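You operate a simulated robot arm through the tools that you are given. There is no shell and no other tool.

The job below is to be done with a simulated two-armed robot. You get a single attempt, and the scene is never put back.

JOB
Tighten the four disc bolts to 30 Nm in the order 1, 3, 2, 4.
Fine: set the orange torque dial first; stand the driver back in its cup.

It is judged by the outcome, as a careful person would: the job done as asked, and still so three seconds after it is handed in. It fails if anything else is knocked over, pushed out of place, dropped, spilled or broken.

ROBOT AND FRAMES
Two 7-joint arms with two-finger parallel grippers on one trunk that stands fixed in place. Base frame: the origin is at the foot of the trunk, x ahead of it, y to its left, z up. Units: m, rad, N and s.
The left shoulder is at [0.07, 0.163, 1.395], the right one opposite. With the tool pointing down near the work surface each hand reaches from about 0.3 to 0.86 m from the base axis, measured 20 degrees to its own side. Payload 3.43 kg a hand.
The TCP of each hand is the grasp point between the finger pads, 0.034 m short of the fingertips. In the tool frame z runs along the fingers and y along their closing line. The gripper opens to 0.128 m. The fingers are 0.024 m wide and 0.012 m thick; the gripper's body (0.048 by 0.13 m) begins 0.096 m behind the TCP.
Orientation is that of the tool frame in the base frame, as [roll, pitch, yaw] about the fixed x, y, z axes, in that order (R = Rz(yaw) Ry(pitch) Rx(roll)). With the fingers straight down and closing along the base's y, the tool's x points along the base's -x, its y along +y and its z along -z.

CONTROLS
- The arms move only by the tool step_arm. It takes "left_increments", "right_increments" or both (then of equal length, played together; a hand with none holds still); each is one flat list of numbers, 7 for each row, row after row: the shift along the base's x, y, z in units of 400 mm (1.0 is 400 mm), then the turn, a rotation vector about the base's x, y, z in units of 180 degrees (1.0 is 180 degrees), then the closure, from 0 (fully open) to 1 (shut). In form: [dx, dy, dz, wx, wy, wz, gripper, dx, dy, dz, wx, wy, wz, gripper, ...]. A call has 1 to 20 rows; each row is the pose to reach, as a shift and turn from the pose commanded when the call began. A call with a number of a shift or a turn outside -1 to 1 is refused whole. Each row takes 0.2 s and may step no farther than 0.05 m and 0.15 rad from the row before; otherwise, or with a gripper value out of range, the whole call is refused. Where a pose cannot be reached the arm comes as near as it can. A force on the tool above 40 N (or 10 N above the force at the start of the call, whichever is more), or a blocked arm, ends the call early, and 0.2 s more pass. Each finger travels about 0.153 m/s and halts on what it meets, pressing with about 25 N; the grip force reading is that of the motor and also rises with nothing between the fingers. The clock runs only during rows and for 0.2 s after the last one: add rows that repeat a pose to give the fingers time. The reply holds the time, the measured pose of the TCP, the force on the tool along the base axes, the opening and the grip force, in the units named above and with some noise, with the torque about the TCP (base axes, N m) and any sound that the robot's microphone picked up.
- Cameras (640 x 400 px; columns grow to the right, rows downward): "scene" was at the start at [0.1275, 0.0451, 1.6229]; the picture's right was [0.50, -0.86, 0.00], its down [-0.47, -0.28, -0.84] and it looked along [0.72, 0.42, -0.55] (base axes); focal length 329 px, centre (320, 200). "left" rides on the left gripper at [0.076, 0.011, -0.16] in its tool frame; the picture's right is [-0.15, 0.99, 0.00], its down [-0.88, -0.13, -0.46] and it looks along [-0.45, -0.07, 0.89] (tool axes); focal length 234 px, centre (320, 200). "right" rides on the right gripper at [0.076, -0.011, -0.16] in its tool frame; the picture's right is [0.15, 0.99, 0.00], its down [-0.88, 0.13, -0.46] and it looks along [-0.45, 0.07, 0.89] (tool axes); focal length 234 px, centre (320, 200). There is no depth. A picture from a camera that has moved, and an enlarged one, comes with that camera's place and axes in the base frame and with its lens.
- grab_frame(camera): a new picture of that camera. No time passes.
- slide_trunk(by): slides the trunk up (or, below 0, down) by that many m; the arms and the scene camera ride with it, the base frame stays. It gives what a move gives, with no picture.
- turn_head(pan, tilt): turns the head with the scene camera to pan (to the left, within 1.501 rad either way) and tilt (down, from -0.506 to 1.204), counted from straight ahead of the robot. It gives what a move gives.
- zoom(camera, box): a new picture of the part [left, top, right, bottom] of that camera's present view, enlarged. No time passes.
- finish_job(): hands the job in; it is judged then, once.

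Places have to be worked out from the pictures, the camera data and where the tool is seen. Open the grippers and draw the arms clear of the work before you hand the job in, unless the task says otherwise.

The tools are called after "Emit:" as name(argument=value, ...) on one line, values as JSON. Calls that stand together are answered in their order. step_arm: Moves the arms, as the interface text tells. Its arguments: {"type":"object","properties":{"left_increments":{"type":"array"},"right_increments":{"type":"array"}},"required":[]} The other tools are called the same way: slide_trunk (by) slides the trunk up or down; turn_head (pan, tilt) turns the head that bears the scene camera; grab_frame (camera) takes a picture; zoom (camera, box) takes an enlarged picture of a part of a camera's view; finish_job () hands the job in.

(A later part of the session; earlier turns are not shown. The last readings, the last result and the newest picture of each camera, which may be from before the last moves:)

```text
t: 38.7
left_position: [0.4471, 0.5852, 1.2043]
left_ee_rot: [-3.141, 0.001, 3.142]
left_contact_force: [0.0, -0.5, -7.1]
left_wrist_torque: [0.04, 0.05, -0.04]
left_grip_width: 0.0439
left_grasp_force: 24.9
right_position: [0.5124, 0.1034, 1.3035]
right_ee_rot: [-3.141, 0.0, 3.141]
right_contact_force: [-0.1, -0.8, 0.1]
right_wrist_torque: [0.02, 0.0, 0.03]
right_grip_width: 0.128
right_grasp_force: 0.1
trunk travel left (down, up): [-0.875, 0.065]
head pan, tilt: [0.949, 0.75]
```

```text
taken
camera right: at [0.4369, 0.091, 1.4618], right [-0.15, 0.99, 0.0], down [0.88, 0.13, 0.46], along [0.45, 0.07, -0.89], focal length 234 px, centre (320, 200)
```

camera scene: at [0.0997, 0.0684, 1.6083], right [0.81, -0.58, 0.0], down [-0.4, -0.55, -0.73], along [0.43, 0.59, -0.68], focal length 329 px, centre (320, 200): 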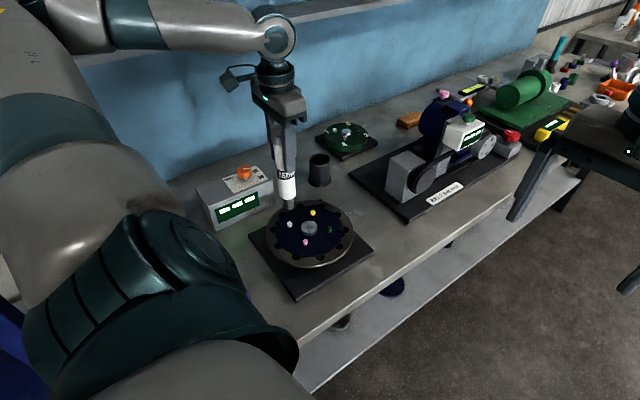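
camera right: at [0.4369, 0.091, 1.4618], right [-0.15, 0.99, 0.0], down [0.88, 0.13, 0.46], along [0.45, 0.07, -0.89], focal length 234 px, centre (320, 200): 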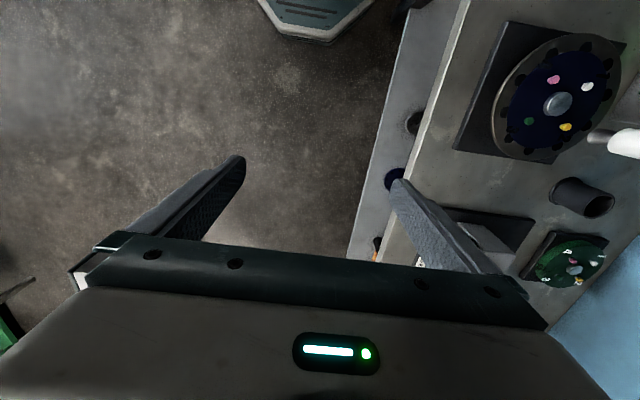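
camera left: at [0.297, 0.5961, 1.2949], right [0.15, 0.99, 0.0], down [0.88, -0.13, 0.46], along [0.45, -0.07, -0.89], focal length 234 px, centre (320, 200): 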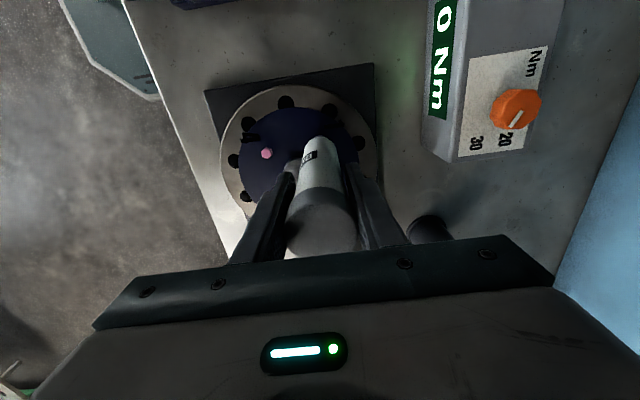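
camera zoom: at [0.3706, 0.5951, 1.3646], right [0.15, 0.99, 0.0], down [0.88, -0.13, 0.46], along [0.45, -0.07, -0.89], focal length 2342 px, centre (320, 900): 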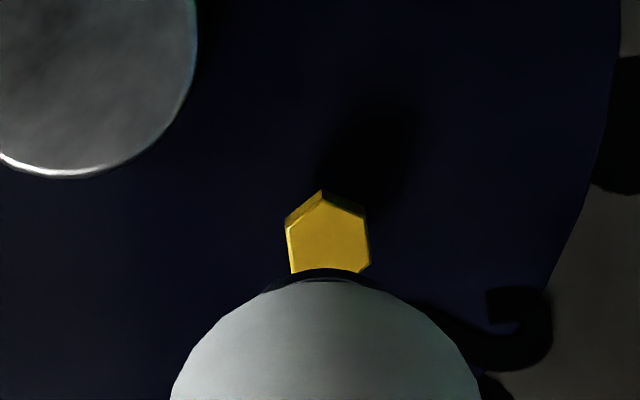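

Measurements say the socket sits about +3.5 mm in x from the TCP (it slid a little between the pads), while bolt 2 is at [0.447, 0.585]. I'll shift −3.5 mm in x while descending to just above seating.

Emit:
step_arm(left_increments=[-0.004, 0.001, -0.02, 0, 0, 0, 1, -0.009, 0.001, -0.055, 0, 0, 0, 1, -0.009, 0.001, -0.085, 0, 0, 0, 1, -0.009, 0.001, -0.11, 0, 0, 0, 1, -0.009, 0.001, -0.125, 0, 0, 0, 1, -0.009, 0.001, -0.125, 0, 0, 0, 1])

Emit:
zoom(camera="scene", box=[275, 170, 355, 230])

```text
t: 40.1
left_position: [0.4434, 0.5864, 1.155]
left_ee_rot: [-3.141, 0.001, -3.14]
left_contact_force: [-0.1, 0.9, -7.1]
left_wrist_torque: [0.0, 0.02, -0.05]
left_grip_width: 0.0438
left_grasp_force: 25.1
right_position: [0.5113, 0.1016, 1.302]
right_ee_rot: [-3.141, 0.0, -3.141]
right_contact_force: [0.3, -1.1, 0.5]
right_wrist_torque: [0.01, 0.02, 0.01]
right_grip_width: 0.1279
right_grasp_force: 0.1
trunk travel left (down, up): [-0.875, 0.065]
head pan, tilt: [0.949, 0.75]
```

```text
6.67 times, centred on (315, 200) of scene
camera zoom: at [0.0998, 0.0685, 1.6083], right [0.81, -0.58, 0.0], down [-0.4, -0.55, -0.73], along [0.43, 0.59, -0.68], focal length 2192 px, centre (353, 200)
```

zoom: 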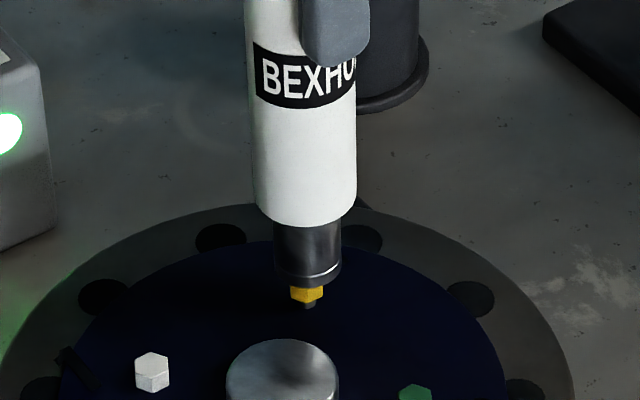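

Socket and yellow head are now aligned (columns 308 vs 306). Continuing down to engage.

Emit:
step_arm(left_increments=[0, -0.002, -0.01, 0, 0, 0, 1, 0, -0.002, -0.02, 0, 0, 0, 1, 0, -0.002, -0.03, 0, 0, 0, 1, 0, -0.002, -0.038, 0, 0, 0, 1, 0, -0.002, -0.043, 0, 0, 0, 1])

Emit:
zoom(camera="scene", box=[195, 160, 285, 235])

Emit:
zoom(camera="scene", box=[275, 170, 355, 230])

```text
t: 41.3
left_position: [0.4432, 0.585, 1.1388]
left_ee_rot: [3.14, 0.001, -3.139]
left_contact_force: [0.2, 2.1, 4.7]
left_wrist_torque: [0.3, 0.12, 0.0]
left_grip_width: 0.0439
left_grasp_force: 25.2
right_position: [0.5116, 0.1024, 1.3037]
right_ee_rot: [3.141, 0.001, -3.141]
right_contact_force: [0.0, 0.5, -0.5]
right_wrist_torque: [0.0, 0.03, 0.04]
right_grip_width: 0.1278
right_grasp_force: 0.1
trunk travel left (down, up): [-0.875, 0.065]
head pan, tilt: [0.949, 0.75]
```

```text
5.33 times, centred on (240, 198) of scene
camera zoom: at [0.0989, 0.0678, 1.6086], right [0.81, -0.58, 0.0], down [-0.4, -0.55, -0.73], along [0.43, 0.59, -0.68], focal length 1754 px, centre (747, 213)
```

zoom: 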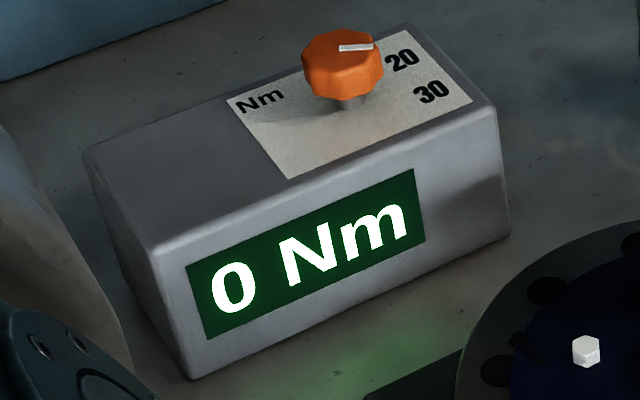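

```text
6.67 times, centred on (315, 200) of scene
camera zoom: at [0.0989, 0.0678, 1.6086], right [0.81, -0.58, 0.0], down [-0.4, -0.55, -0.73], along [0.43, 0.59, -0.68], focal length 2192 px, centre (353, 200)
```

zoom: 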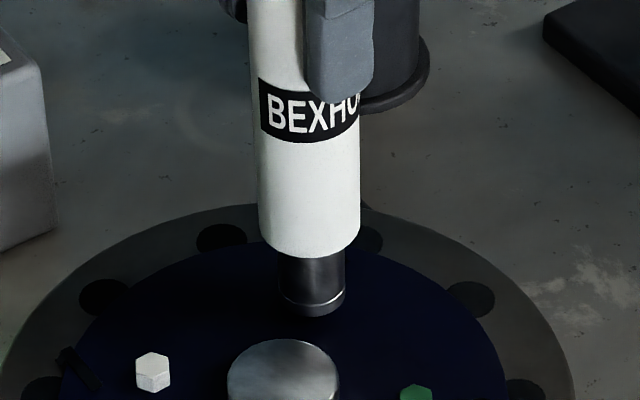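

Bolt 2 is engaged ("0 Nm", ~12 N press). Following down slightly and holding while it runs.

Emit:
step_arm(left_increments=[0, 0, -0.002, 0, 0, 0, 1, 0, 0, -0.005, 0, 0, 0, 1, 0, 0, -0.007, 0, 0, 0, 1])

Emit:
zoom(camera="scene", box=[195, 160, 285, 235])

```text
t: 42.1
left_position: [0.444, 0.5859, 1.1342]
left_ee_rot: [-3.139, 0.0, 3.141]
left_contact_force: [1.3, 1.4, -1.4]
left_wrist_torque: [0.18, -0.14, -0.01]
left_grip_width: 0.0439
left_grasp_force: 24.6
right_position: [0.5123, 0.1013, 1.3011]
right_ee_rot: [3.141, -0.001, 3.14]
right_contact_force: [-0.3, -1.5, 0.1]
right_wrist_torque: [0.0, 0.02, 0.03]
right_grip_width: 0.1279
right_grasp_force: 0.0
trunk travel left (down, up): [-0.875, 0.065]
head pan, tilt: [0.949, 0.75]
```

```text
5.33 times, centred on (240, 198) of scene
camera zoom: at [0.0995, 0.0682, 1.6083], right [0.81, -0.58, 0.0], down [-0.4, -0.55, -0.73], along [0.43, 0.59, -0.68], focal length 1754 px, centre (747, 213)
```

zoom: 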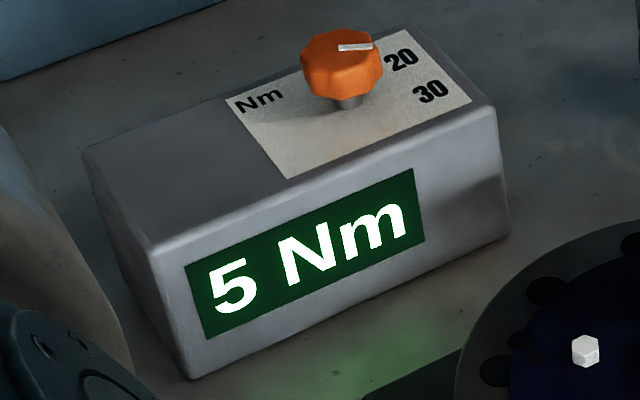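

The reading is climbing (5 Nm) with about 6 N press. Holding.

Emit:
step_arm(left_increments=[0, 0, -0.001, 0, 0, 0, 1, 0, 0, -0.002, 0, 0, 0, 1, 0, 0, -0.002, 0, 0, 0, 1])

Emit:
zoom(camera="scene", box=[195, 160, 285, 235])

```text
t: 42.9
left_position: [0.4426, 0.5846, 1.1342]
left_ee_rot: [3.14, -0.001, -3.141]
left_contact_force: [0.5, 1.1, 0.5]
left_wrist_torque: [0.11, -0.13, -0.03]
left_grip_width: 0.0438
left_grasp_force: 24.7
right_position: [0.5112, 0.1028, 1.3016]
right_ee_rot: [-3.142, 0.0, -3.141]
right_contact_force: [-0.2, 0.6, 0.2]
right_wrist_torque: [0.01, 0.02, -0.02]
right_grip_width: 0.1281
right_grasp_force: 0.1
trunk travel left (down, up): [-0.875, 0.065]
head pan, tilt: [0.949, 0.75]
```

```text
5.33 times, centred on (240, 198) of scene
camera zoom: at [0.0993, 0.0678, 1.6084], right [0.81, -0.58, 0.0], down [-0.4, -0.55, -0.73], along [0.43, 0.59, -0.68], focal length 1754 px, centre (747, 213)
```

zoom: 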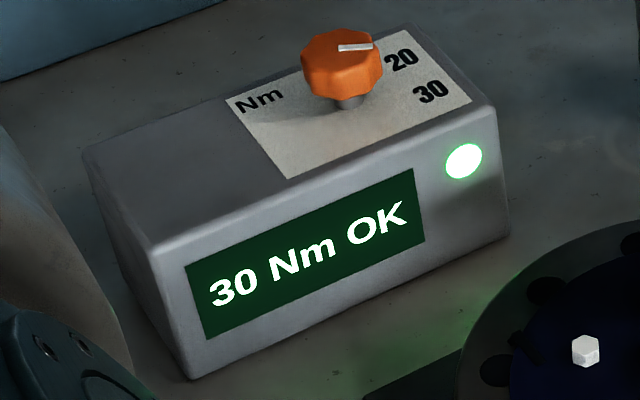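

Bolt 2: "30 Nm OK". Lifting off and crossing above the hub to bolt 4 (pink) at [0.374, 0.5115], keeping the −3.5 mm x correction.

Emit:
step_arm(left_increments=[0, 0, 0.02, 0, 0, 0, 1, 0, 0, 0.06, 0, 0, 0, 1, 0, 0, 0.12, 0, 0, 0, 1, 0, 0, 0.172, 0, 0, 0, 1, -0.02, -0.02, 0.177, 0, 0, 0, 1, -0.065, -0.064, 0.177, 0, 0, 0, 1, -0.12, -0.118, 0.177, 0, 0, 0, 1, -0.163, -0.161, 0.177, 0, 0, 0, 1, -0.184, -0.1815, 0.177, 0, 0, 0, 1, -0.184, -0.1815, 0.177, 0, 0, 0, 1, -0.184, -0.1815, 0.177, 0, 0, 0, 1])

Emit:
zoom(camera="scene", box=[265, 190, 345, 260])

Emit:
zoom(camera="left", box=[260, 95, 380, 175])

```text
t: 45.3
left_position: [0.3696, 0.5123, 1.2048]
left_ee_rot: [-3.141, 0.0, 3.141]
left_contact_force: [-0.2, 0.2, -6.7]
left_wrist_torque: [-0.02, 0.09, 0.01]
left_grip_width: 0.0439
left_grasp_force: 24.8
right_position: [0.5121, 0.1016, 1.3026]
right_ee_rot: [3.141, 0.001, 3.141]
right_contact_force: [0.1, -1.1, -0.1]
right_wrist_torque: [0.01, -0.01, 0.04]
right_grip_width: 0.1281
right_grasp_force: 0.0
trunk travel left (down, up): [-0.875, 0.065]
head pan, tilt: [0.949, 0.75]
```

```text
5.71 times, centred on (305, 225) of scene
camera zoom: at [0.0997, 0.0684, 1.6083], right [0.81, -0.58, 0.0], down [-0.4, -0.55, -0.73], along [0.43, 0.59, -0.68], focal length 1879 px, centre (406, 57)
```

zoom: 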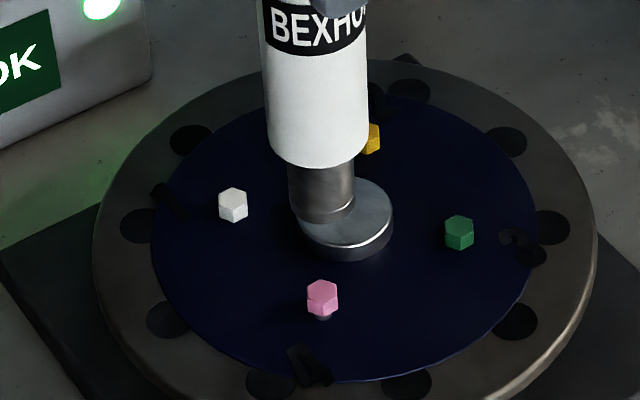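

```text
5.00 times, centred on (320, 135) of left
camera zoom: at [0.2938, 0.5222, 1.366], right [0.15, 0.99, 0.0], down [0.88, -0.13, 0.46], along [0.45, -0.07, -0.89], focal length 1171 px, centre (320, 525)
```

zoom: 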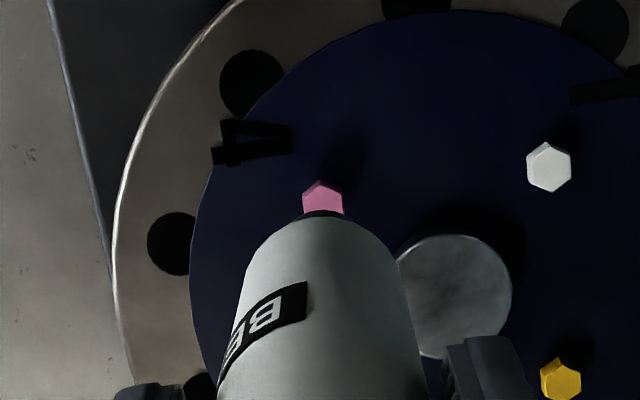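

Socket column 321.5 vs bolt 322 – aligned. Descending to just above seating on bolt 4.

Emit:
step_arm(left_increments=[0, 0, -0.02, 0, 0, 0, 1, 0, 0, -0.055, 0, 0, 0, 1, 0, 0, -0.085, 0, 0, 0, 1, 0, 0, -0.11, 0, 0, 0, 1, 0, 0, -0.125, 0, 0, 0, 1, 0, 0, -0.125, 0, 0, 0, 1])

Emit:
zoom(camera="scene", box=[265, 190, 345, 260])

```text
t: 46.7
left_position: [0.3677, 0.5114, 1.1547]
left_ee_rot: [-3.138, 0.0, 3.14]
left_contact_force: [0.1, 0.1, -7.5]
left_wrist_torque: [0.02, 0.02, 0.02]
left_grip_width: 0.044
left_grasp_force: 24.9
right_position: [0.5122, 0.1017, 1.3022]
right_ee_rot: [3.141, 0.0, 3.141]
right_contact_force: [0.2, 0.6, -0.5]
right_wrist_torque: [0.01, 0.01, -0.02]
right_grip_width: 0.128
right_grasp_force: 0.1
trunk travel left (down, up): [-0.875, 0.065]
head pan, tilt: [0.949, 0.75]
```

```text
5.71 times, centred on (305, 225) of scene
camera zoom: at [0.0995, 0.0683, 1.6084], right [0.81, -0.58, 0.0], down [-0.4, -0.55, -0.73], along [0.43, 0.59, -0.68], focal length 1879 px, centre (406, 57)
```

zoom: 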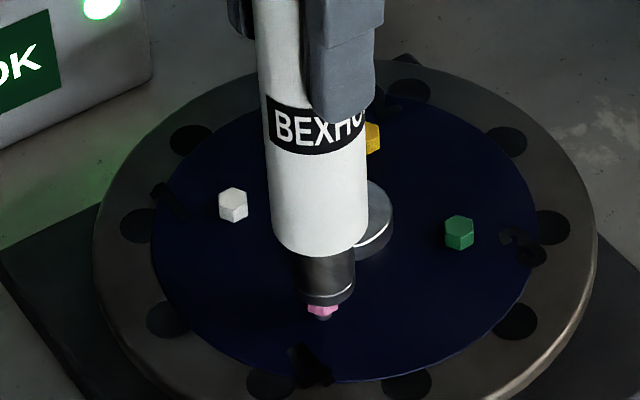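

Well aligned on the pink head. Continuing down to engage bolt 4.

Emit:
step_arm(left_increments=[0, 0, -0.01, 0, 0, 0, 1, 0, 0, -0.02, 0, 0, 0, 1, 0, 0, -0.03, 0, 0, 0, 1, 0, 0, -0.038, 0, 0, 0, 1, 0, 0, -0.043, 0, 0, 0, 1])

Emit:
zoom(camera="scene", box=[195, 160, 285, 235])

Emit:
zoom(camera="scene", box=[265, 190, 345, 260])

```text
t: 47.9
left_position: [0.3696, 0.5114, 1.1396]
left_ee_rot: [-3.141, 0.003, -3.141]
left_contact_force: [-0.6, 1.3, 4.2]
left_wrist_torque: [0.1, 0.3, -0.01]
left_grip_width: 0.0437
left_grasp_force: 25.5
right_position: [0.5106, 0.1009, 1.3027]
right_ee_rot: [3.142, 0.001, -3.141]
right_contact_force: [0.3, 0.0, 0.1]
right_wrist_torque: [0.03, -0.03, -0.02]
right_grip_width: 0.1278
right_grasp_force: 0.1
trunk travel left (down, up): [-0.875, 0.065]
head pan, tilt: [0.949, 0.75]
```

```text
5.33 times, centred on (240, 198) of scene
camera zoom: at [0.0985, 0.0674, 1.6086], right [0.81, -0.58, 0.0], down [-0.4, -0.55, -0.73], along [0.43, 0.59, -0.68], focal length 1754 px, centre (747, 213)
```

zoom: 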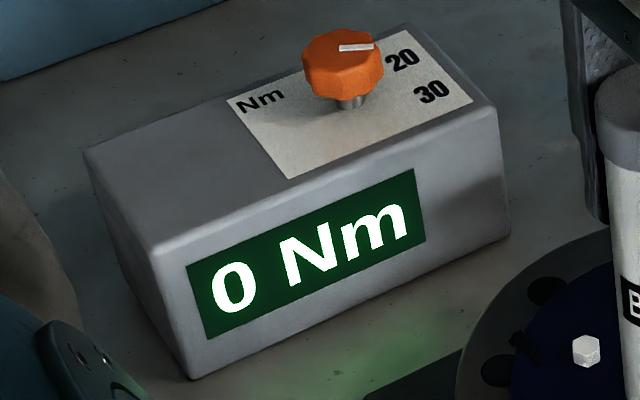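

```text
5.71 times, centred on (305, 225) of scene
camera zoom: at [0.0985, 0.0674, 1.6086], right [0.81, -0.58, 0.0], down [-0.4, -0.55, -0.73], along [0.43, 0.59, -0.68], focal length 1879 px, centre (406, 57)
```

zoom: 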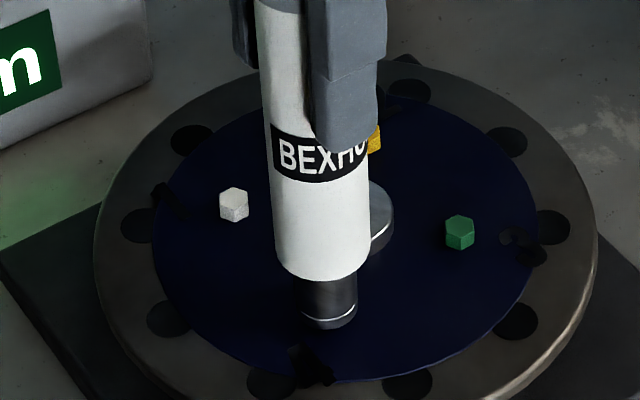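

Bolt 4 is engaged ("0 Nm"). Following it down and holding until it reads OK.

Emit:
step_arm(left_increments=[0, 0, -0.002, 0, 0, 0, 1, 0, 0, -0.005, 0, 0, 0, 1, 0, 0, -0.008, 0, 0, 0, 1, 0, 0, -0.009, 0, 0, 0, 1, 0, 0, -0.009, 0, 0, 0, 1])

Emit:
zoom(camera="scene", box=[195, 160, 285, 235])

```text
t: 49.1
left_position: [0.3695, 0.5127, 1.1346]
left_ee_rot: [-3.14, 0.0, 3.14]
left_contact_force: [-3.0, 0.9, -1.2]
left_wrist_torque: [0.05, 0.27, -0.01]
left_grip_width: 0.0439
left_grasp_force: 25.6
right_position: [0.5105, 0.1015, 1.3036]
right_ee_rot: [-3.141, -0.001, -3.141]
right_contact_force: [-0.2, -0.1, 0.1]
right_wrist_torque: [0.0, 0.04, 0.02]
right_grip_width: 0.1283
right_grasp_force: 0.1
trunk travel left (down, up): [-0.875, 0.065]
head pan, tilt: [0.949, 0.75]
```

```text
5.33 times, centred on (240, 198) of scene
camera zoom: at [0.0987, 0.0677, 1.6084], right [0.81, -0.58, 0.0], down [-0.4, -0.55, -0.73], along [0.43, 0.59, -0.68], focal length 1754 px, centre (747, 213)
```

zoom: 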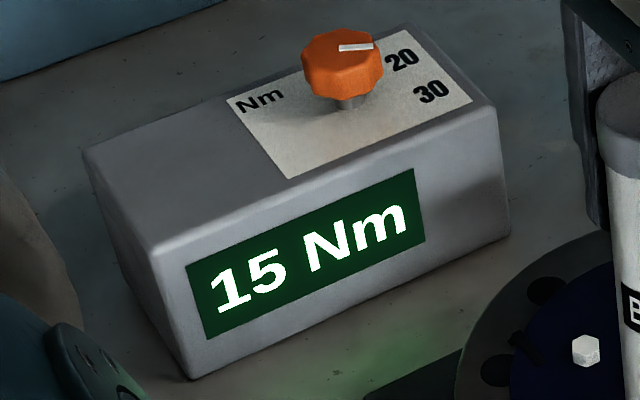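

15 Nm and climbing. Holding a little longer.

Emit:
step_arm(left_increments=[0, 0, -0.001, 0, 0, 0, 1, 0, 0, -0.001, 0, 0, 0, 1])

Emit:
zoom(camera="scene", box=[195, 160, 285, 235])

```text
t: 49.7
left_position: [0.3684, 0.5117, 1.1345]
left_ee_rot: [-3.141, 0.002, 3.141]
left_contact_force: [-1.8, -0.2, 2.3]
left_wrist_torque: [-0.03, 0.22, 0.0]
left_grip_width: 0.044
left_grasp_force: 25.8
right_position: [0.5102, 0.1005, 1.3025]
right_ee_rot: [3.141, 0.0, -3.141]
right_contact_force: [1.1, -0.7, 0.7]
right_wrist_torque: [-0.02, -0.04, 0.0]
right_grip_width: 0.1283
right_grasp_force: 0.0
trunk travel left (down, up): [-0.875, 0.065]
head pan, tilt: [0.949, 0.75]
```

```text
5.33 times, centred on (240, 198) of scene
camera zoom: at [0.0986, 0.0674, 1.6085], right [0.81, -0.58, 0.0], down [-0.4, -0.55, -0.73], along [0.43, 0.59, -0.68], focal length 1754 px, centre (747, 213)
```

zoom: 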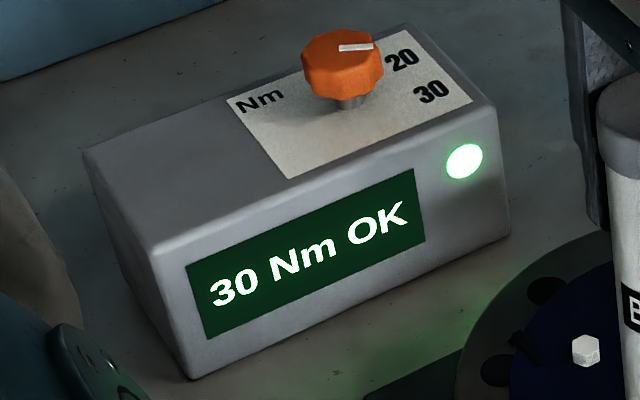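

All four bolts read 30 Nm OK in order 1, 3, 2, 4. Lifting straight off bolt 4, then checking the disc and the cup before returning the driver.

Emit:
step_arm(left_increments=[0, 0, 0.02, 0, 0, 0, 1, 0, 0, 0.06, 0, 0, 0, 1, 0, 0, 0.12, 0, 0, 0, 1, 0, 0, 0.19, 0, 0, 0, 1, 0, 0, 0.24, 0, 0, 0, 1, 0, 0, 0.25, 0, 0, 0, 1, 0.03, 0.034, 0.25, 0, 0, 0, 1, 0.085, 0.096, 0.25, 0, 0, 0, 1, 0.155, 0.175, 0.25, 0, 0, 0, 1, 0.23, 0.26, 0.25, 0, 0, 0, 1, 0.305, 0.345, 0.25, 0, 0, 0, 1, 0.38, 0.43, 0.25, 0, 0, 0, 1, 0.45, 0.509, 0.25, 0, 0, 0, 1, 0.51, 0.577, 0.25, 0, 0, 0, 1, 0.55, 0.622, 0.25, 0, 0, 0, 1, 0.565, 0.639, 0.25, 0, 0, 0, 1, 0.565, 0.639, 0.25, 0, 0, 0, 1, 0.565, 0.639, 0.25, 0, 0, 0, 1])

Emit:
grab_frame(camera="scene")

Emit:
zoom(camera="scene", box=[270, 90, 370, 200])

Emit:
zoom(camera="left", box=[260, 85, 380, 165])

Emit:
zoom(camera="scene", box=[240, 190, 380, 300])

```text
t: 53.5
left_position: [0.5966, 0.7691, 1.2337]
left_ee_rot: [-3.141, 0.0, 3.142]
left_contact_force: [0.8, -1.1, -7.5]
left_wrist_torque: [0.02, 0.05, 0.02]
left_grip_width: 0.0441
left_grasp_force: 25.1
right_position: [0.5117, 0.1027, 1.303]
right_ee_rot: [-3.14, -0.002, 3.141]
right_contact_force: [-1.0, 0.0, 0.7]
right_wrist_torque: [0.0, 0.0, 0.04]
right_grip_width: 0.1279
right_grasp_force: 0.1
trunk travel left (down, up): [-0.875, 0.065]
head pan, tilt: [0.949, 0.75]
```

```text
taken
camera scene: at [0.1003, 0.0689, 1.6083], right [0.81, -0.58, 0.0], down [-0.4, -0.56, -0.73], along [0.43, 0.59, -0.68], focal length 329 px, centre (320, 200)
```

scene: 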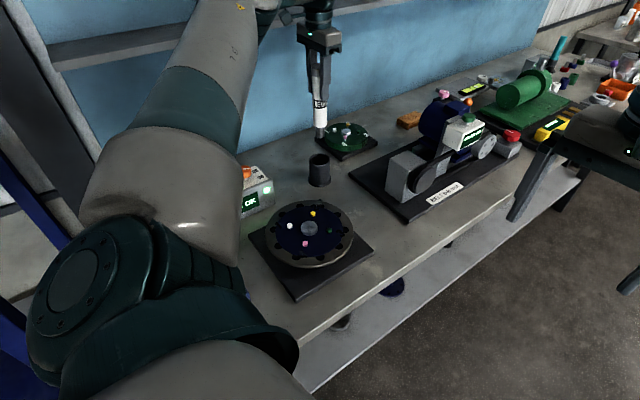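

```text
3.64 times, centred on (320, 145) of scene
camera zoom: at [0.1003, 0.0689, 1.6083], right [0.81, -0.58, 0.0], down [-0.4, -0.56, -0.73], along [0.43, 0.59, -0.68], focal length 1196 px, centre (320, 400)
```

zoom: 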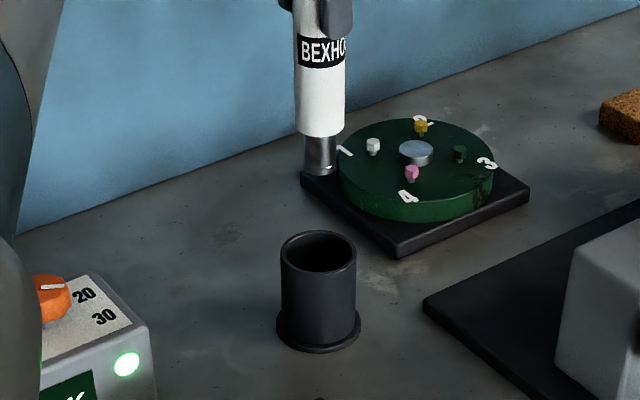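

```text
5.00 times, centred on (320, 125) of left
camera zoom: at [0.5211, 0.7792, 1.3939], right [0.15, 0.99, 0.0], down [0.88, -0.13, 0.46], along [0.45, -0.07, -0.89], focal length 1171 px, centre (320, 575)
```

zoom: 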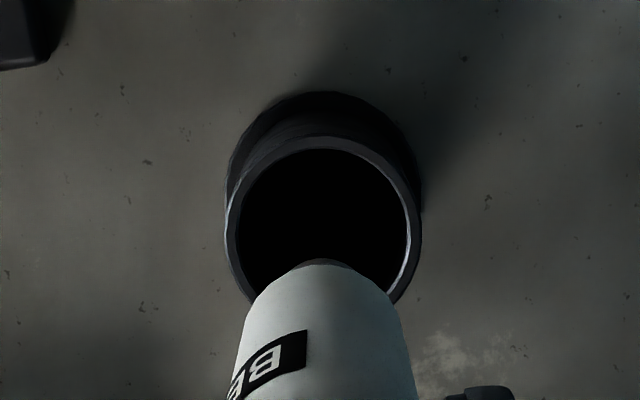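

```text
3.64 times, centred on (310, 245) of scene
camera zoom: at [0.1003, 0.0689, 1.6083], right [0.81, -0.58, 0.0], down [-0.4, -0.56, -0.73], along [0.43, 0.59, -0.68], focal length 1196 px, centre (356, 36)
```

zoom: 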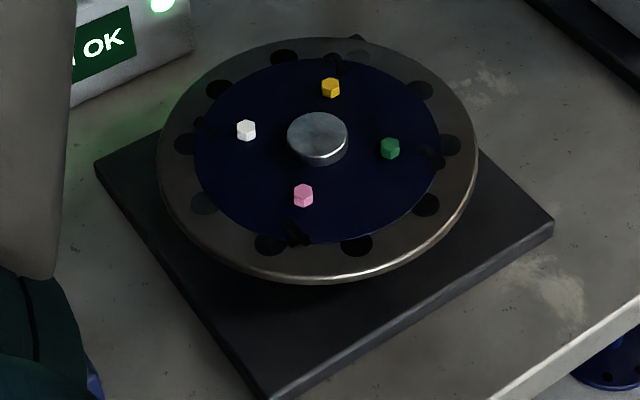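

All four heads are seated. The cup rim centre works out at about [0.601, 0.768] and the socket tip at about [0.602, 0.769]; clearance is ±6 mm. I'll nudge −1.5 mm in x and lower into the cup partway, checking side forces.

Emit:
step_arm(left_increments=[-0.004, 0, -0.03, 0, 0, 0, 1, -0.004, 0, -0.08, 0, 0, 0, 1, -0.004, 0, -0.13, 0, 0, 0, 1, -0.004, 0, -0.18, 0, 0, 0, 1, -0.004, 0, -0.22, 0, 0, 0, 1, -0.004, 0, -0.25, 0, 0, 0, 1, -0.004, 0, -0.26, 0, 0, 0, 1, -0.004, 0, -0.26, 0, 0, 0, 1])

Emit:
zoom(camera="scene", box=[270, 90, 370, 200])

Emit:
zoom(camera="left", box=[260, 85, 380, 165])

```text
t: 55.3
left_position: [0.5896, 0.7651, 1.1306]
left_ee_rot: [3.141, 0.001, 3.14]
left_contact_force: [-0.3, -0.4, -8.0]
left_wrist_torque: [-0.05, 0.01, 0.01]
left_grip_width: 0.0438
left_grasp_force: 25.4
left hand out of reach, approached as far as the arm can: row 7, 8
right_position: [0.5121, 0.1026, 1.3014]
right_ee_rot: [-3.14, -0.002, -3.142]
right_contact_force: [-0.9, 0.1, 0.4]
right_wrist_torque: [0.01, 0.01, 0.03]
right_grip_width: 0.1282
right_grasp_force: 0.1
trunk travel left (down, up): [-0.875, 0.065]
head pan, tilt: [0.949, 0.75]
```

```text
3.64 times, centred on (320, 145) of scene
camera zoom: at [0.1002, 0.0688, 1.6083], right [0.81, -0.58, 0.0], down [-0.4, -0.56, -0.73], along [0.43, 0.59, -0.68], focal length 1196 px, centre (320, 400)
```

zoom: 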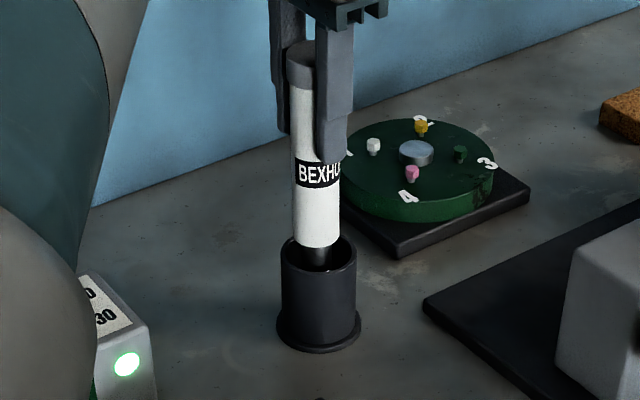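

```text
5.00 times, centred on (320, 125) of left
camera zoom: at [0.5143, 0.7756, 1.2905], right [0.15, 0.99, 0.0], down [0.88, -0.13, 0.46], along [0.45, -0.07, -0.89], focal length 1171 px, centre (320, 575)
```

zoom: 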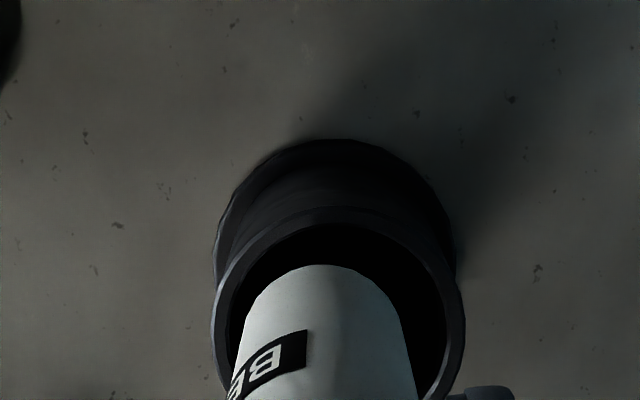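

The tip is in the cup mouth with no side force, but the arm reports it can't reach lower in this elbow posture (x is lagging 6 mm). I'll go back up the same way and look at the arm posture before choosing another way down.

Emit:
step_arm(left_increments=[0, 0, 0.03, 0, 0, 0, 1, 0, 0, 0.08, 0, 0, 0, 1, 0, 0, 0.14, 0, 0, 0, 1, 0, 0, 0.2, 0, 0, 0, 1, 0, 0, 0.25, 0, 0, 0, 1, 0, 0, 0.26, 0, 0, 0, 1, 0, 0, 0.26, 0, 0, 0, 1])

Emit:
turn_head(pan=1.2, tilt=0.5)

Emit:
grab_frame(camera="scene")

Emit:
grab_frame(camera="left")

```text
t: 56.9
left_position: [0.5917, 0.7654, 1.2334]
left_ee_rot: [-3.14, 0.0, 3.141]
left_contact_force: [0.7, 0.2, -7.4]
left_wrist_torque: [-0.02, 0.05, 0.02]
left_grip_width: 0.0438
left_grasp_force: 25.5
right_position: [0.5117, 0.1027, 1.3022]
right_ee_rot: [3.141, 0.001, -3.14]
right_contact_force: [0.3, 0.2, 0.2]
right_wrist_torque: [0.01, 0.0, 0.03]
right_grip_width: 0.1281
right_grasp_force: 0.2
trunk travel left (down, up): [-0.875, 0.065]
head pan, tilt: [0.949, 0.75]
```

```text
t: 57.6
left_position: [0.591, 0.7657, 1.2332]
left_ee_rot: [3.141, -0.001, 3.142]
left_contact_force: [-0.9, -1.0, -7.7]
left_wrist_torque: [-0.03, 0.04, -0.01]
left_grip_width: 0.0439
left_grasp_force: 24.9
right_position: [0.5126, 0.1022, 1.3018]
right_ee_rot: [-3.141, 0.0, -3.141]
right_contact_force: [-0.9, 0.1, -0.8]
right_wrist_torque: [0.02, 0.02, 0.0]
right_grip_width: 0.1281
right_grasp_force: 0.1
trunk travel left (down, up): [-0.875, 0.065]
head pan, tilt: [1.201, 0.499]
```

```text
taken
camera scene: at [0.0847, 0.0862, 1.6302], right [0.93, -0.36, 0.0], down [-0.17, -0.45, -0.88], along [0.32, 0.82, -0.48], focal length 329 px, centre (320, 200)
```

scene: 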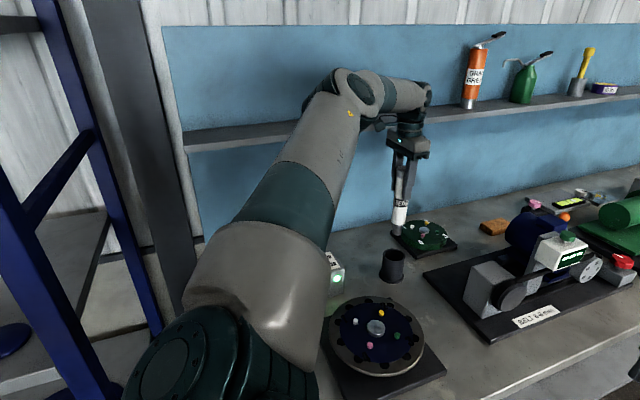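

```text
taken
camera left: at [0.5149, 0.7755, 1.394], right [0.15, 0.99, 0.0], down [0.88, -0.13, 0.46], along [0.45, -0.07, -0.89], focal length 234 px, centre (320, 200)
```

left: 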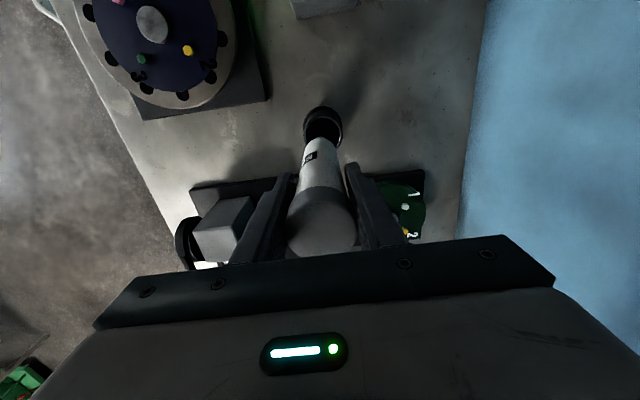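

The wrist/elbow are well above everything (elbow z≈1.5), so the trunk slide can lower the driver straight into the cup with the arm posture frozen. First I re-centre the hand over the cup and check alignment with the head turned back.

Emit:
step_arm(left_increments=[0.006, 0.0025, 0, 0, 0, 0, 1, 0.0125, 0.005, 0, 0, 0, 0, 1, 0.0125, 0.005, 0, 0, 0, 0, 1, 0.0125, 0.005, 0, 0, 0, 0, 1])

Emit:
turn_head(pan=0.95, tilt=0.75)

Emit:
zoom(camera="scene", box=[280, 100, 360, 200])

Emit:
zoom(camera="left", box=[260, 85, 380, 165])

```text
t: 58.6
left_position: [0.5952, 0.7683, 1.2343]
left_ee_rot: [-3.14, 0.001, -3.14]
left_contact_force: [0.1, 0.9, -8.8]
left_wrist_torque: [0.01, 0.04, -0.02]
left_grip_width: 0.0439
left_grasp_force: 24.9
right_position: [0.5111, 0.1023, 1.3019]
right_ee_rot: [3.141, 0.001, 3.141]
right_contact_force: [-0.3, -0.4, -0.7]
right_wrist_torque: [-0.02, -0.02, -0.01]
right_grip_width: 0.1279
right_grasp_force: 0.1
trunk travel left (down, up): [-0.875, 0.065]
head pan, tilt: [1.201, 0.499]
```

```text
t: 59.4
left_position: [0.5955, 0.7686, 1.2341]
left_ee_rot: [-3.138, 0.001, 3.141]
left_contact_force: [-0.4, -0.6, -6.9]
left_wrist_torque: [-0.02, 0.0, 0.04]
left_grip_width: 0.0441
left_grasp_force: 25.0
right_position: [0.5125, 0.1035, 1.3024]
right_ee_rot: [-3.141, 0.002, -3.141]
right_contact_force: [-0.4, -0.4, 0.4]
right_wrist_torque: [0.04, 0.0, 0.0]
right_grip_width: 0.128
right_grasp_force: 0.0
trunk travel left (down, up): [-0.875, 0.065]
head pan, tilt: [0.949, 0.75]
```

```text
4.00 times, centred on (320, 150) of scene
camera zoom: at [0.1001, 0.0689, 1.6083], right [0.81, -0.58, 0.0], down [-0.4, -0.56, -0.73], along [0.43, 0.59, -0.68], focal length 1315 px, centre (320, 400)
```

zoom: 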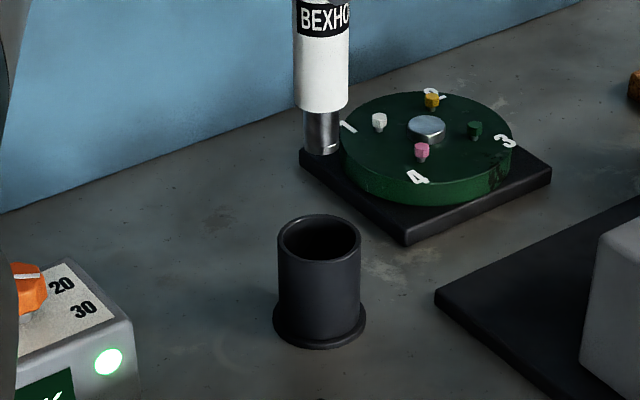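

```text
5.00 times, centred on (320, 125) of left
camera zoom: at [0.52, 0.7776, 1.3944], right [0.15, 0.99, 0.0], down [0.88, -0.13, 0.46], along [0.45, -0.07, -0.89], focal length 1171 px, centre (320, 575)
```

zoom: 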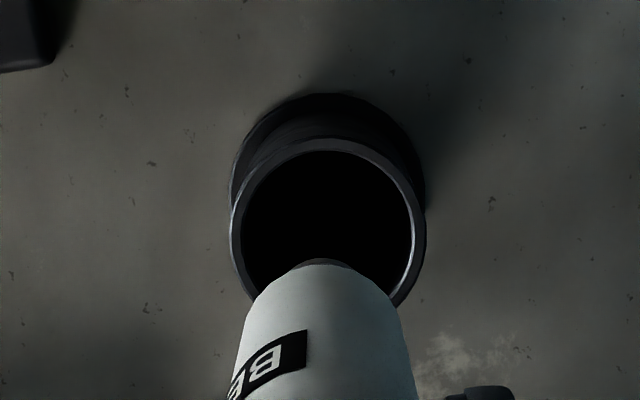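

Tip is about 2 mm short in y of the cup centre. I'll nudge +2 mm in y, then slide the trunk down 70 mm (tip stays just above the rim) and re-check.

Emit:
step_arm(left_increments=[0, 0.003, 0, 0, 0, 0, 1, -0.001, 0.005, 0, 0, 0, 0, 1, -0.001, 0.005, 0, 0, 0, 0, 1])

Emit:
slide_trunk(by=-0.07)

Emit:
grab_frame(camera="scene")

Emit:
zoom(camera="scene", box=[280, 100, 360, 200])

Emit:
zoom(camera="left", box=[260, 85, 380, 165])

```text
t: 60.2
left_position: [0.5963, 0.7699, 1.2331]
left_ee_rot: [-3.139, -0.001, -3.141]
left_contact_force: [0.0, -0.4, -7.7]
left_wrist_torque: [-0.03, 0.01, -0.02]
left_grip_width: 0.0436
left_grasp_force: 24.6
right_position: [0.5116, 0.1022, 1.3019]
right_ee_rot: [-3.141, 0.002, 3.141]
right_contact_force: [0.9, 0.7, 0.4]
right_wrist_torque: [0.01, 0.03, -0.02]
right_grip_width: 0.1282
right_grasp_force: 0.1
trunk travel left (down, up): [-0.875, 0.065]
head pan, tilt: [0.949, 0.75]
```

```text
t: 61.3
left_position: [0.5962, 0.7695, 1.1636]
left_ee_rot: [-3.139, 0.0, 3.141]
left_contact_force: [-0.2, -0.4, -7.0]
left_wrist_torque: [0.0, 0.02, -0.01]
left_grip_width: 0.0439
left_grasp_force: 24.8
right_position: [0.5124, 0.1028, 1.2322]
right_ee_rot: [-3.141, 0.001, 3.14]
right_contact_force: [0.2, -0.1, 0.6]
right_wrist_torque: [-0.02, 0.02, 0.01]
right_grip_width: 0.128
right_grasp_force: 0.0
trunk travel left (down, up): [-0.805, 0.135]
head pan, tilt: [0.949, 0.75]
```

```text
taken
camera scene: at [0.0997, 0.0686, 1.5384], right [0.81, -0.58, 0.0], down [-0.4, -0.56, -0.73], along [0.43, 0.59, -0.68], focal length 329 px, centre (320, 200)
```

scene: 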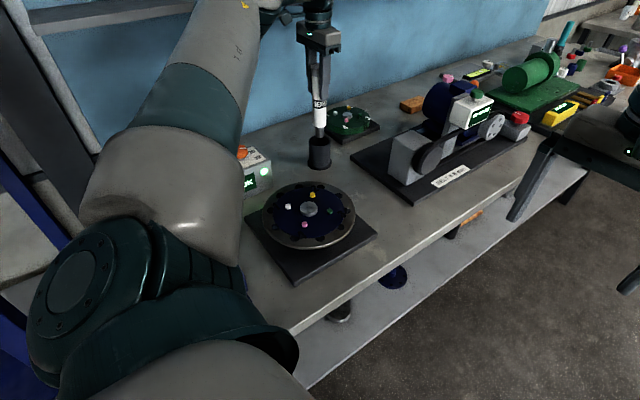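

```text
4.00 times, centred on (320, 150) of scene
camera zoom: at [0.0997, 0.0686, 1.5384], right [0.81, -0.58, 0.0], down [-0.4, -0.56, -0.73], along [0.43, 0.59, -0.68], focal length 1315 px, centre (320, 400)
```

zoom: 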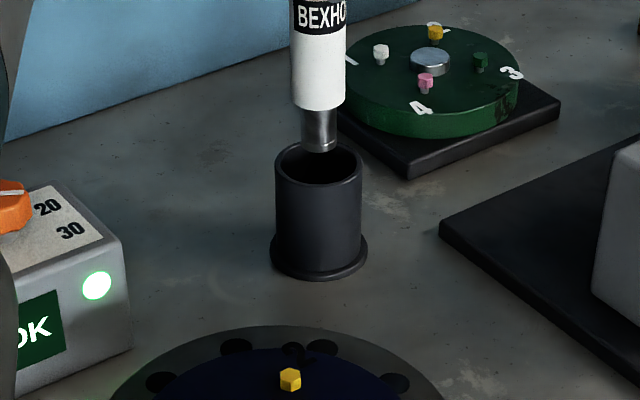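

```text
5.00 times, centred on (320, 125) of left
camera zoom: at [0.5198, 0.78, 1.3245], right [0.15, 0.99, 0.0], down [0.88, -0.13, 0.46], along [0.45, -0.07, -0.89], focal length 1171 px, centre (320, 575)
```

zoom: 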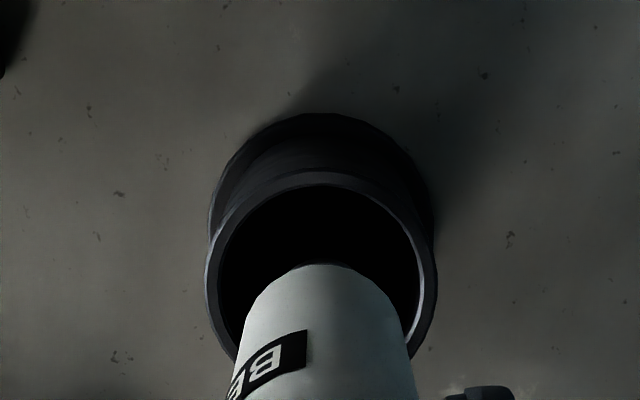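

The slide is purely vertical, and tip and cup now agree within about 1 mm in both views. Sliding down another 60 mm into the cup.

Emit:
slide_trunk(by=-0.06)

Emit:
zoom(camera="scene", box=[280, 70, 360, 170])

Emit:
zoom(camera="left", box=[260, 105, 380, 185])

```text
t: 62.3
left_position: [0.596, 0.77, 1.1048]
left_ee_rot: [-3.139, 0.001, -3.141]
left_contact_force: [0.2, 0.2, -8.2]
left_wrist_torque: [-0.04, 0.01, 0.0]
left_grip_width: 0.0437
left_grasp_force: 25.3
right_position: [0.5115, 0.1025, 1.1714]
right_ee_rot: [3.141, 0.001, -3.141]
right_contact_force: [0.1, 0.0, 0.0]
right_wrist_torque: [0.0, 0.0, -0.03]
right_grip_width: 0.1281
right_grasp_force: 0.1
trunk travel left (down, up): [-0.745, 0.195]
head pan, tilt: [0.949, 0.75]
```

```text
4.00 times, centred on (320, 120) of scene
camera zoom: at [0.0997, 0.0686, 1.4784], right [0.81, -0.58, 0.0], down [-0.4, -0.56, -0.73], along [0.43, 0.59, -0.68], focal length 1315 px, centre (320, 520)
```

zoom: 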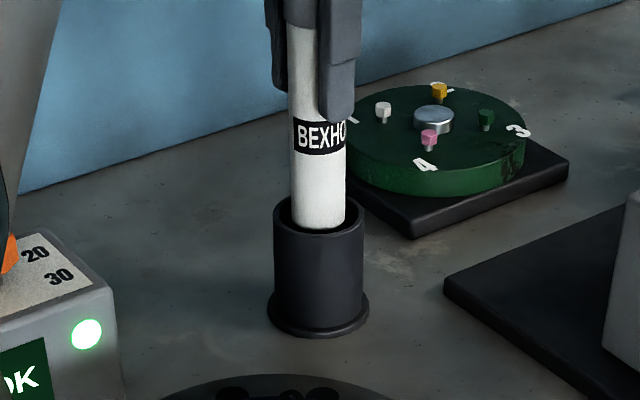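

```text
5.00 times, centred on (320, 145) of left
camera zoom: at [0.5197, 0.78, 1.2646], right [0.15, 0.99, 0.0], down [0.88, -0.13, 0.46], along [0.45, -0.07, -0.89], focal length 1171 px, centre (320, 475)
```

zoom: 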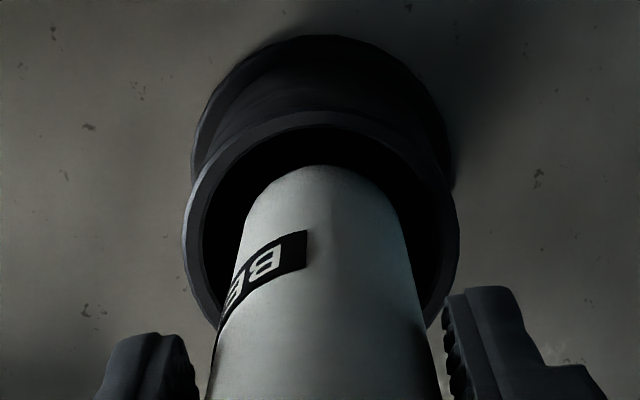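

Driver is well inside the cup, no side load. Lowering another 30 mm, leaving a few millimetres to the floor of the cup.

Emit:
slide_trunk(by=-0.032)

Emit:
zoom(camera="scene", box=[280, 50, 360, 150])

```text
t: 63.1
left_position: [0.5957, 0.7699, 1.0725]
left_ee_rot: [-3.14, -0.001, 3.141]
left_contact_force: [-0.8, -0.6, -7.1]
left_wrist_torque: [-0.02, 0.02, 0.01]
left_grip_width: 0.0437
left_grasp_force: 24.8
right_position: [0.5117, 0.1009, 1.1411]
right_ee_rot: [3.142, -0.002, -3.141]
right_contact_force: [-0.6, -0.7, 0.2]
right_wrist_torque: [0.0, 0.04, 0.02]
right_grip_width: 0.1281
right_grasp_force: 0.0
trunk travel left (down, up): [-0.713, 0.227]
head pan, tilt: [0.949, 0.75]
```

```text
4.00 times, centred on (320, 100) of scene
camera zoom: at [0.0993, 0.0684, 1.4464], right [0.81, -0.58, 0.0], down [-0.4, -0.55, -0.73], along [0.43, 0.59, -0.68], focal length 1315 px, centre (320, 600)
```

zoom: 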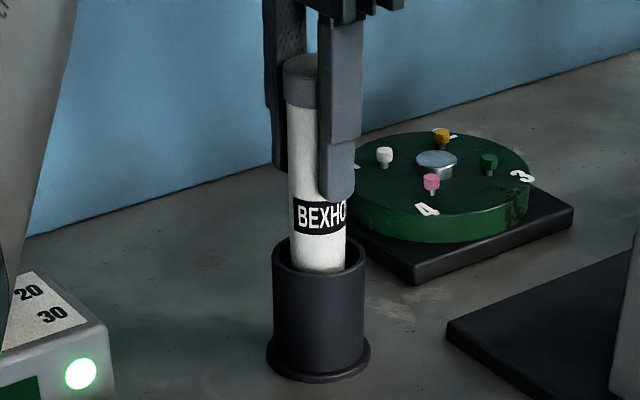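

About 5–6 mm remain. Lowering 4 mm.

Emit:
slide_trunk(by=-0.004)

```text
t: 63.6
left_position: [0.5966, 0.7701, 1.0698]
left_ee_rot: [3.141, -0.001, 3.141]
left_contact_force: [-0.4, -0.4, -2.9]
left_wrist_torque: [-0.02, 0.08, 0.0]
left_grip_width: 0.0437
left_grasp_force: 24.6
right_position: [0.5112, 0.1017, 1.1365]
right_ee_rot: [3.141, -0.001, -3.142]
right_contact_force: [-0.5, 0.1, 0.1]
right_wrist_torque: [0.01, 0.03, 0.05]
right_grip_width: 0.128
right_grasp_force: 0.1
trunk travel left (down, up): [-0.709, 0.231]
head pan, tilt: [0.949, 0.75]
```

The tip is now resting on the cup floor (about 4.5 N carried). Opening the fingers gradually to release.

Emit:
step_arm(left_increments=[0, 0, 0, 0, 0, 0, 0.63, 0, 0, 0, 0, 0, 0, 0.6, 0, 0, 0, 0, 0, 0, 0.45, 0, 0, 0, 0, 0, 0, 0.2, 0, 0, 0, 0, 0, 0, 0, 0, 0, 0, 0, 0, 0, 0, 0, 0, 0, 0, 0, 0, 0])

Emit:
grab_frame(camera="left")

Emit:
zoom(camera="scene", box=[280, 50, 360, 150])

```text
t: 65.2
left_position: [0.5963, 0.7683, 1.0691]
left_ee_rot: [3.141, 0.001, -3.141]
left_contact_force: [0.0, -0.5, -0.5]
left_wrist_torque: [-0.03, 0.04, 0.02]
left_grip_width: 0.1281
left_grasp_force: 0.1
right_position: [0.5117, 0.1028, 1.1362]
right_ee_rot: [3.141, 0.001, 3.14]
right_contact_force: [-0.6, 1.2, 0.3]
right_wrist_torque: [0.01, -0.02, 0.02]
right_grip_width: 0.128
right_grasp_force: 0.1
trunk travel left (down, up): [-0.709, 0.231]
head pan, tilt: [0.949, 0.75]
```

```text
taken
camera left: at [0.5192, 0.7792, 1.2293], right [0.15, 0.99, 0.0], down [0.88, -0.13, 0.46], along [0.45, -0.07, -0.89], focal length 234 px, centre (320, 200)
```

left: 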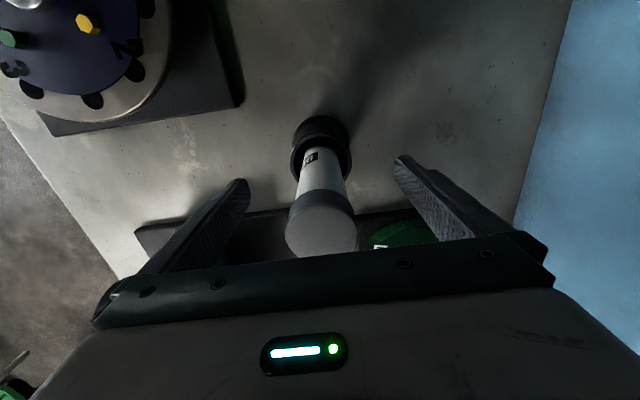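

```text
4.00 times, centred on (320, 100) of scene
camera zoom: at [0.0991, 0.0676, 1.4424], right [0.81, -0.58, 0.0], down [-0.4, -0.55, -0.73], along [0.43, 0.59, -0.68], focal length 1315 px, centre (320, 600)
```

zoom: 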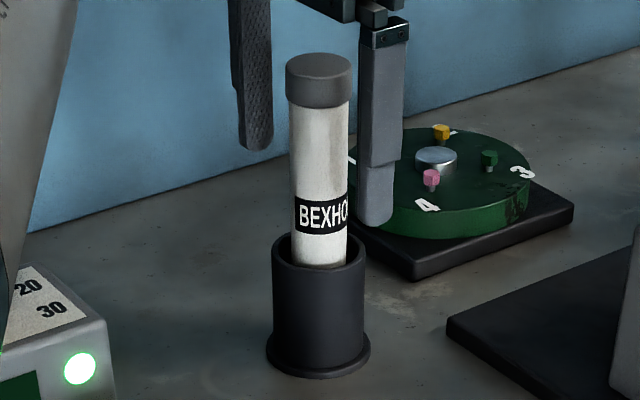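

The driver stands upright and free in its cup. I'll raise the hand straight up by sliding the trunk back up to its starting height.

Emit:
slide_trunk(by=0.166)

Emit:
grab_frame(camera="left")

Emit:
grab_frame(camera="scene")

Emit:
zoom(camera="scene", box=[280, 100, 360, 200])

```text
t: 67.1
left_position: [0.596, 0.7687, 1.2353]
left_ee_rot: [3.141, 0.0, -3.141]
left_contact_force: [0.5, 0.6, 0.3]
left_wrist_torque: [0.01, 0.01, -0.03]
left_grip_width: 0.1281
left_grasp_force: 0.1
right_position: [0.512, 0.101, 1.3037]
right_ee_rot: [3.14, 0.0, -3.141]
right_contact_force: [-0.2, 0.2, 0.5]
right_wrist_torque: [0.0, 0.0, -0.01]
right_grip_width: 0.1278
right_grasp_force: 0.0
trunk travel left (down, up): [-0.875, 0.065]
head pan, tilt: [0.949, 0.75]
```

```text
taken
camera left: at [0.5194, 0.7792, 1.3952], right [0.15, 0.99, 0.0], down [0.88, -0.13, 0.46], along [0.45, -0.07, -0.89], focal length 234 px, centre (320, 200)
```

left: 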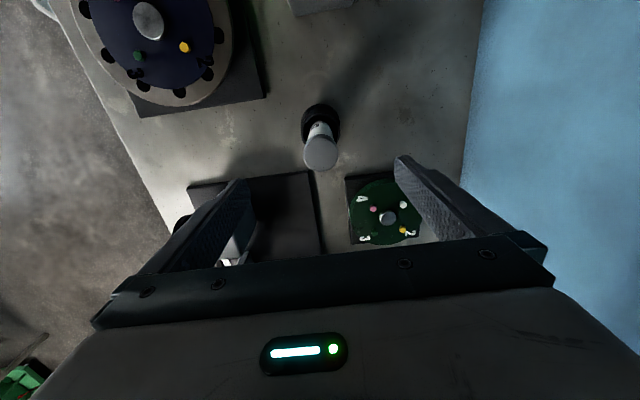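

```text
taken
camera scene: at [0.0992, 0.0677, 1.6084], right [0.81, -0.58, 0.0], down [-0.4, -0.55, -0.73], along [0.43, 0.59, -0.68], focal length 329 px, centre (320, 200)
```

scene: 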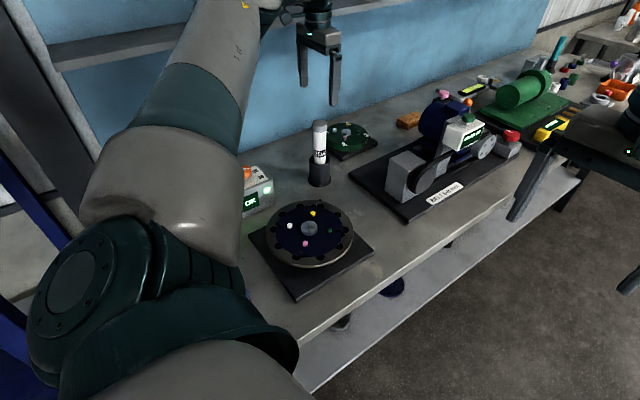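

```text
4.00 times, centred on (320, 150) of scene
camera zoom: at [0.0992, 0.0677, 1.6084], right [0.81, -0.58, 0.0], down [-0.4, -0.55, -0.73], along [0.43, 0.59, -0.68], focal length 1315 px, centre (320, 400)
```

zoom: 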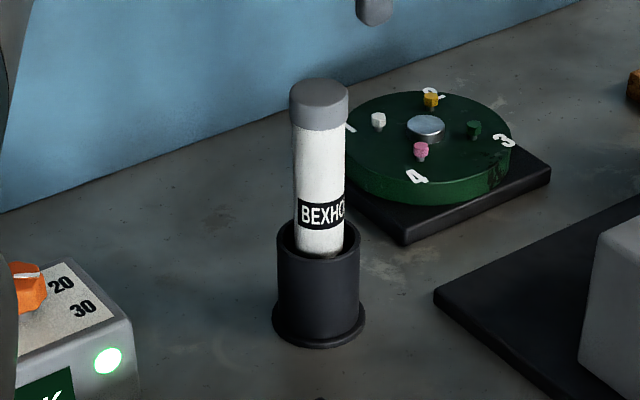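

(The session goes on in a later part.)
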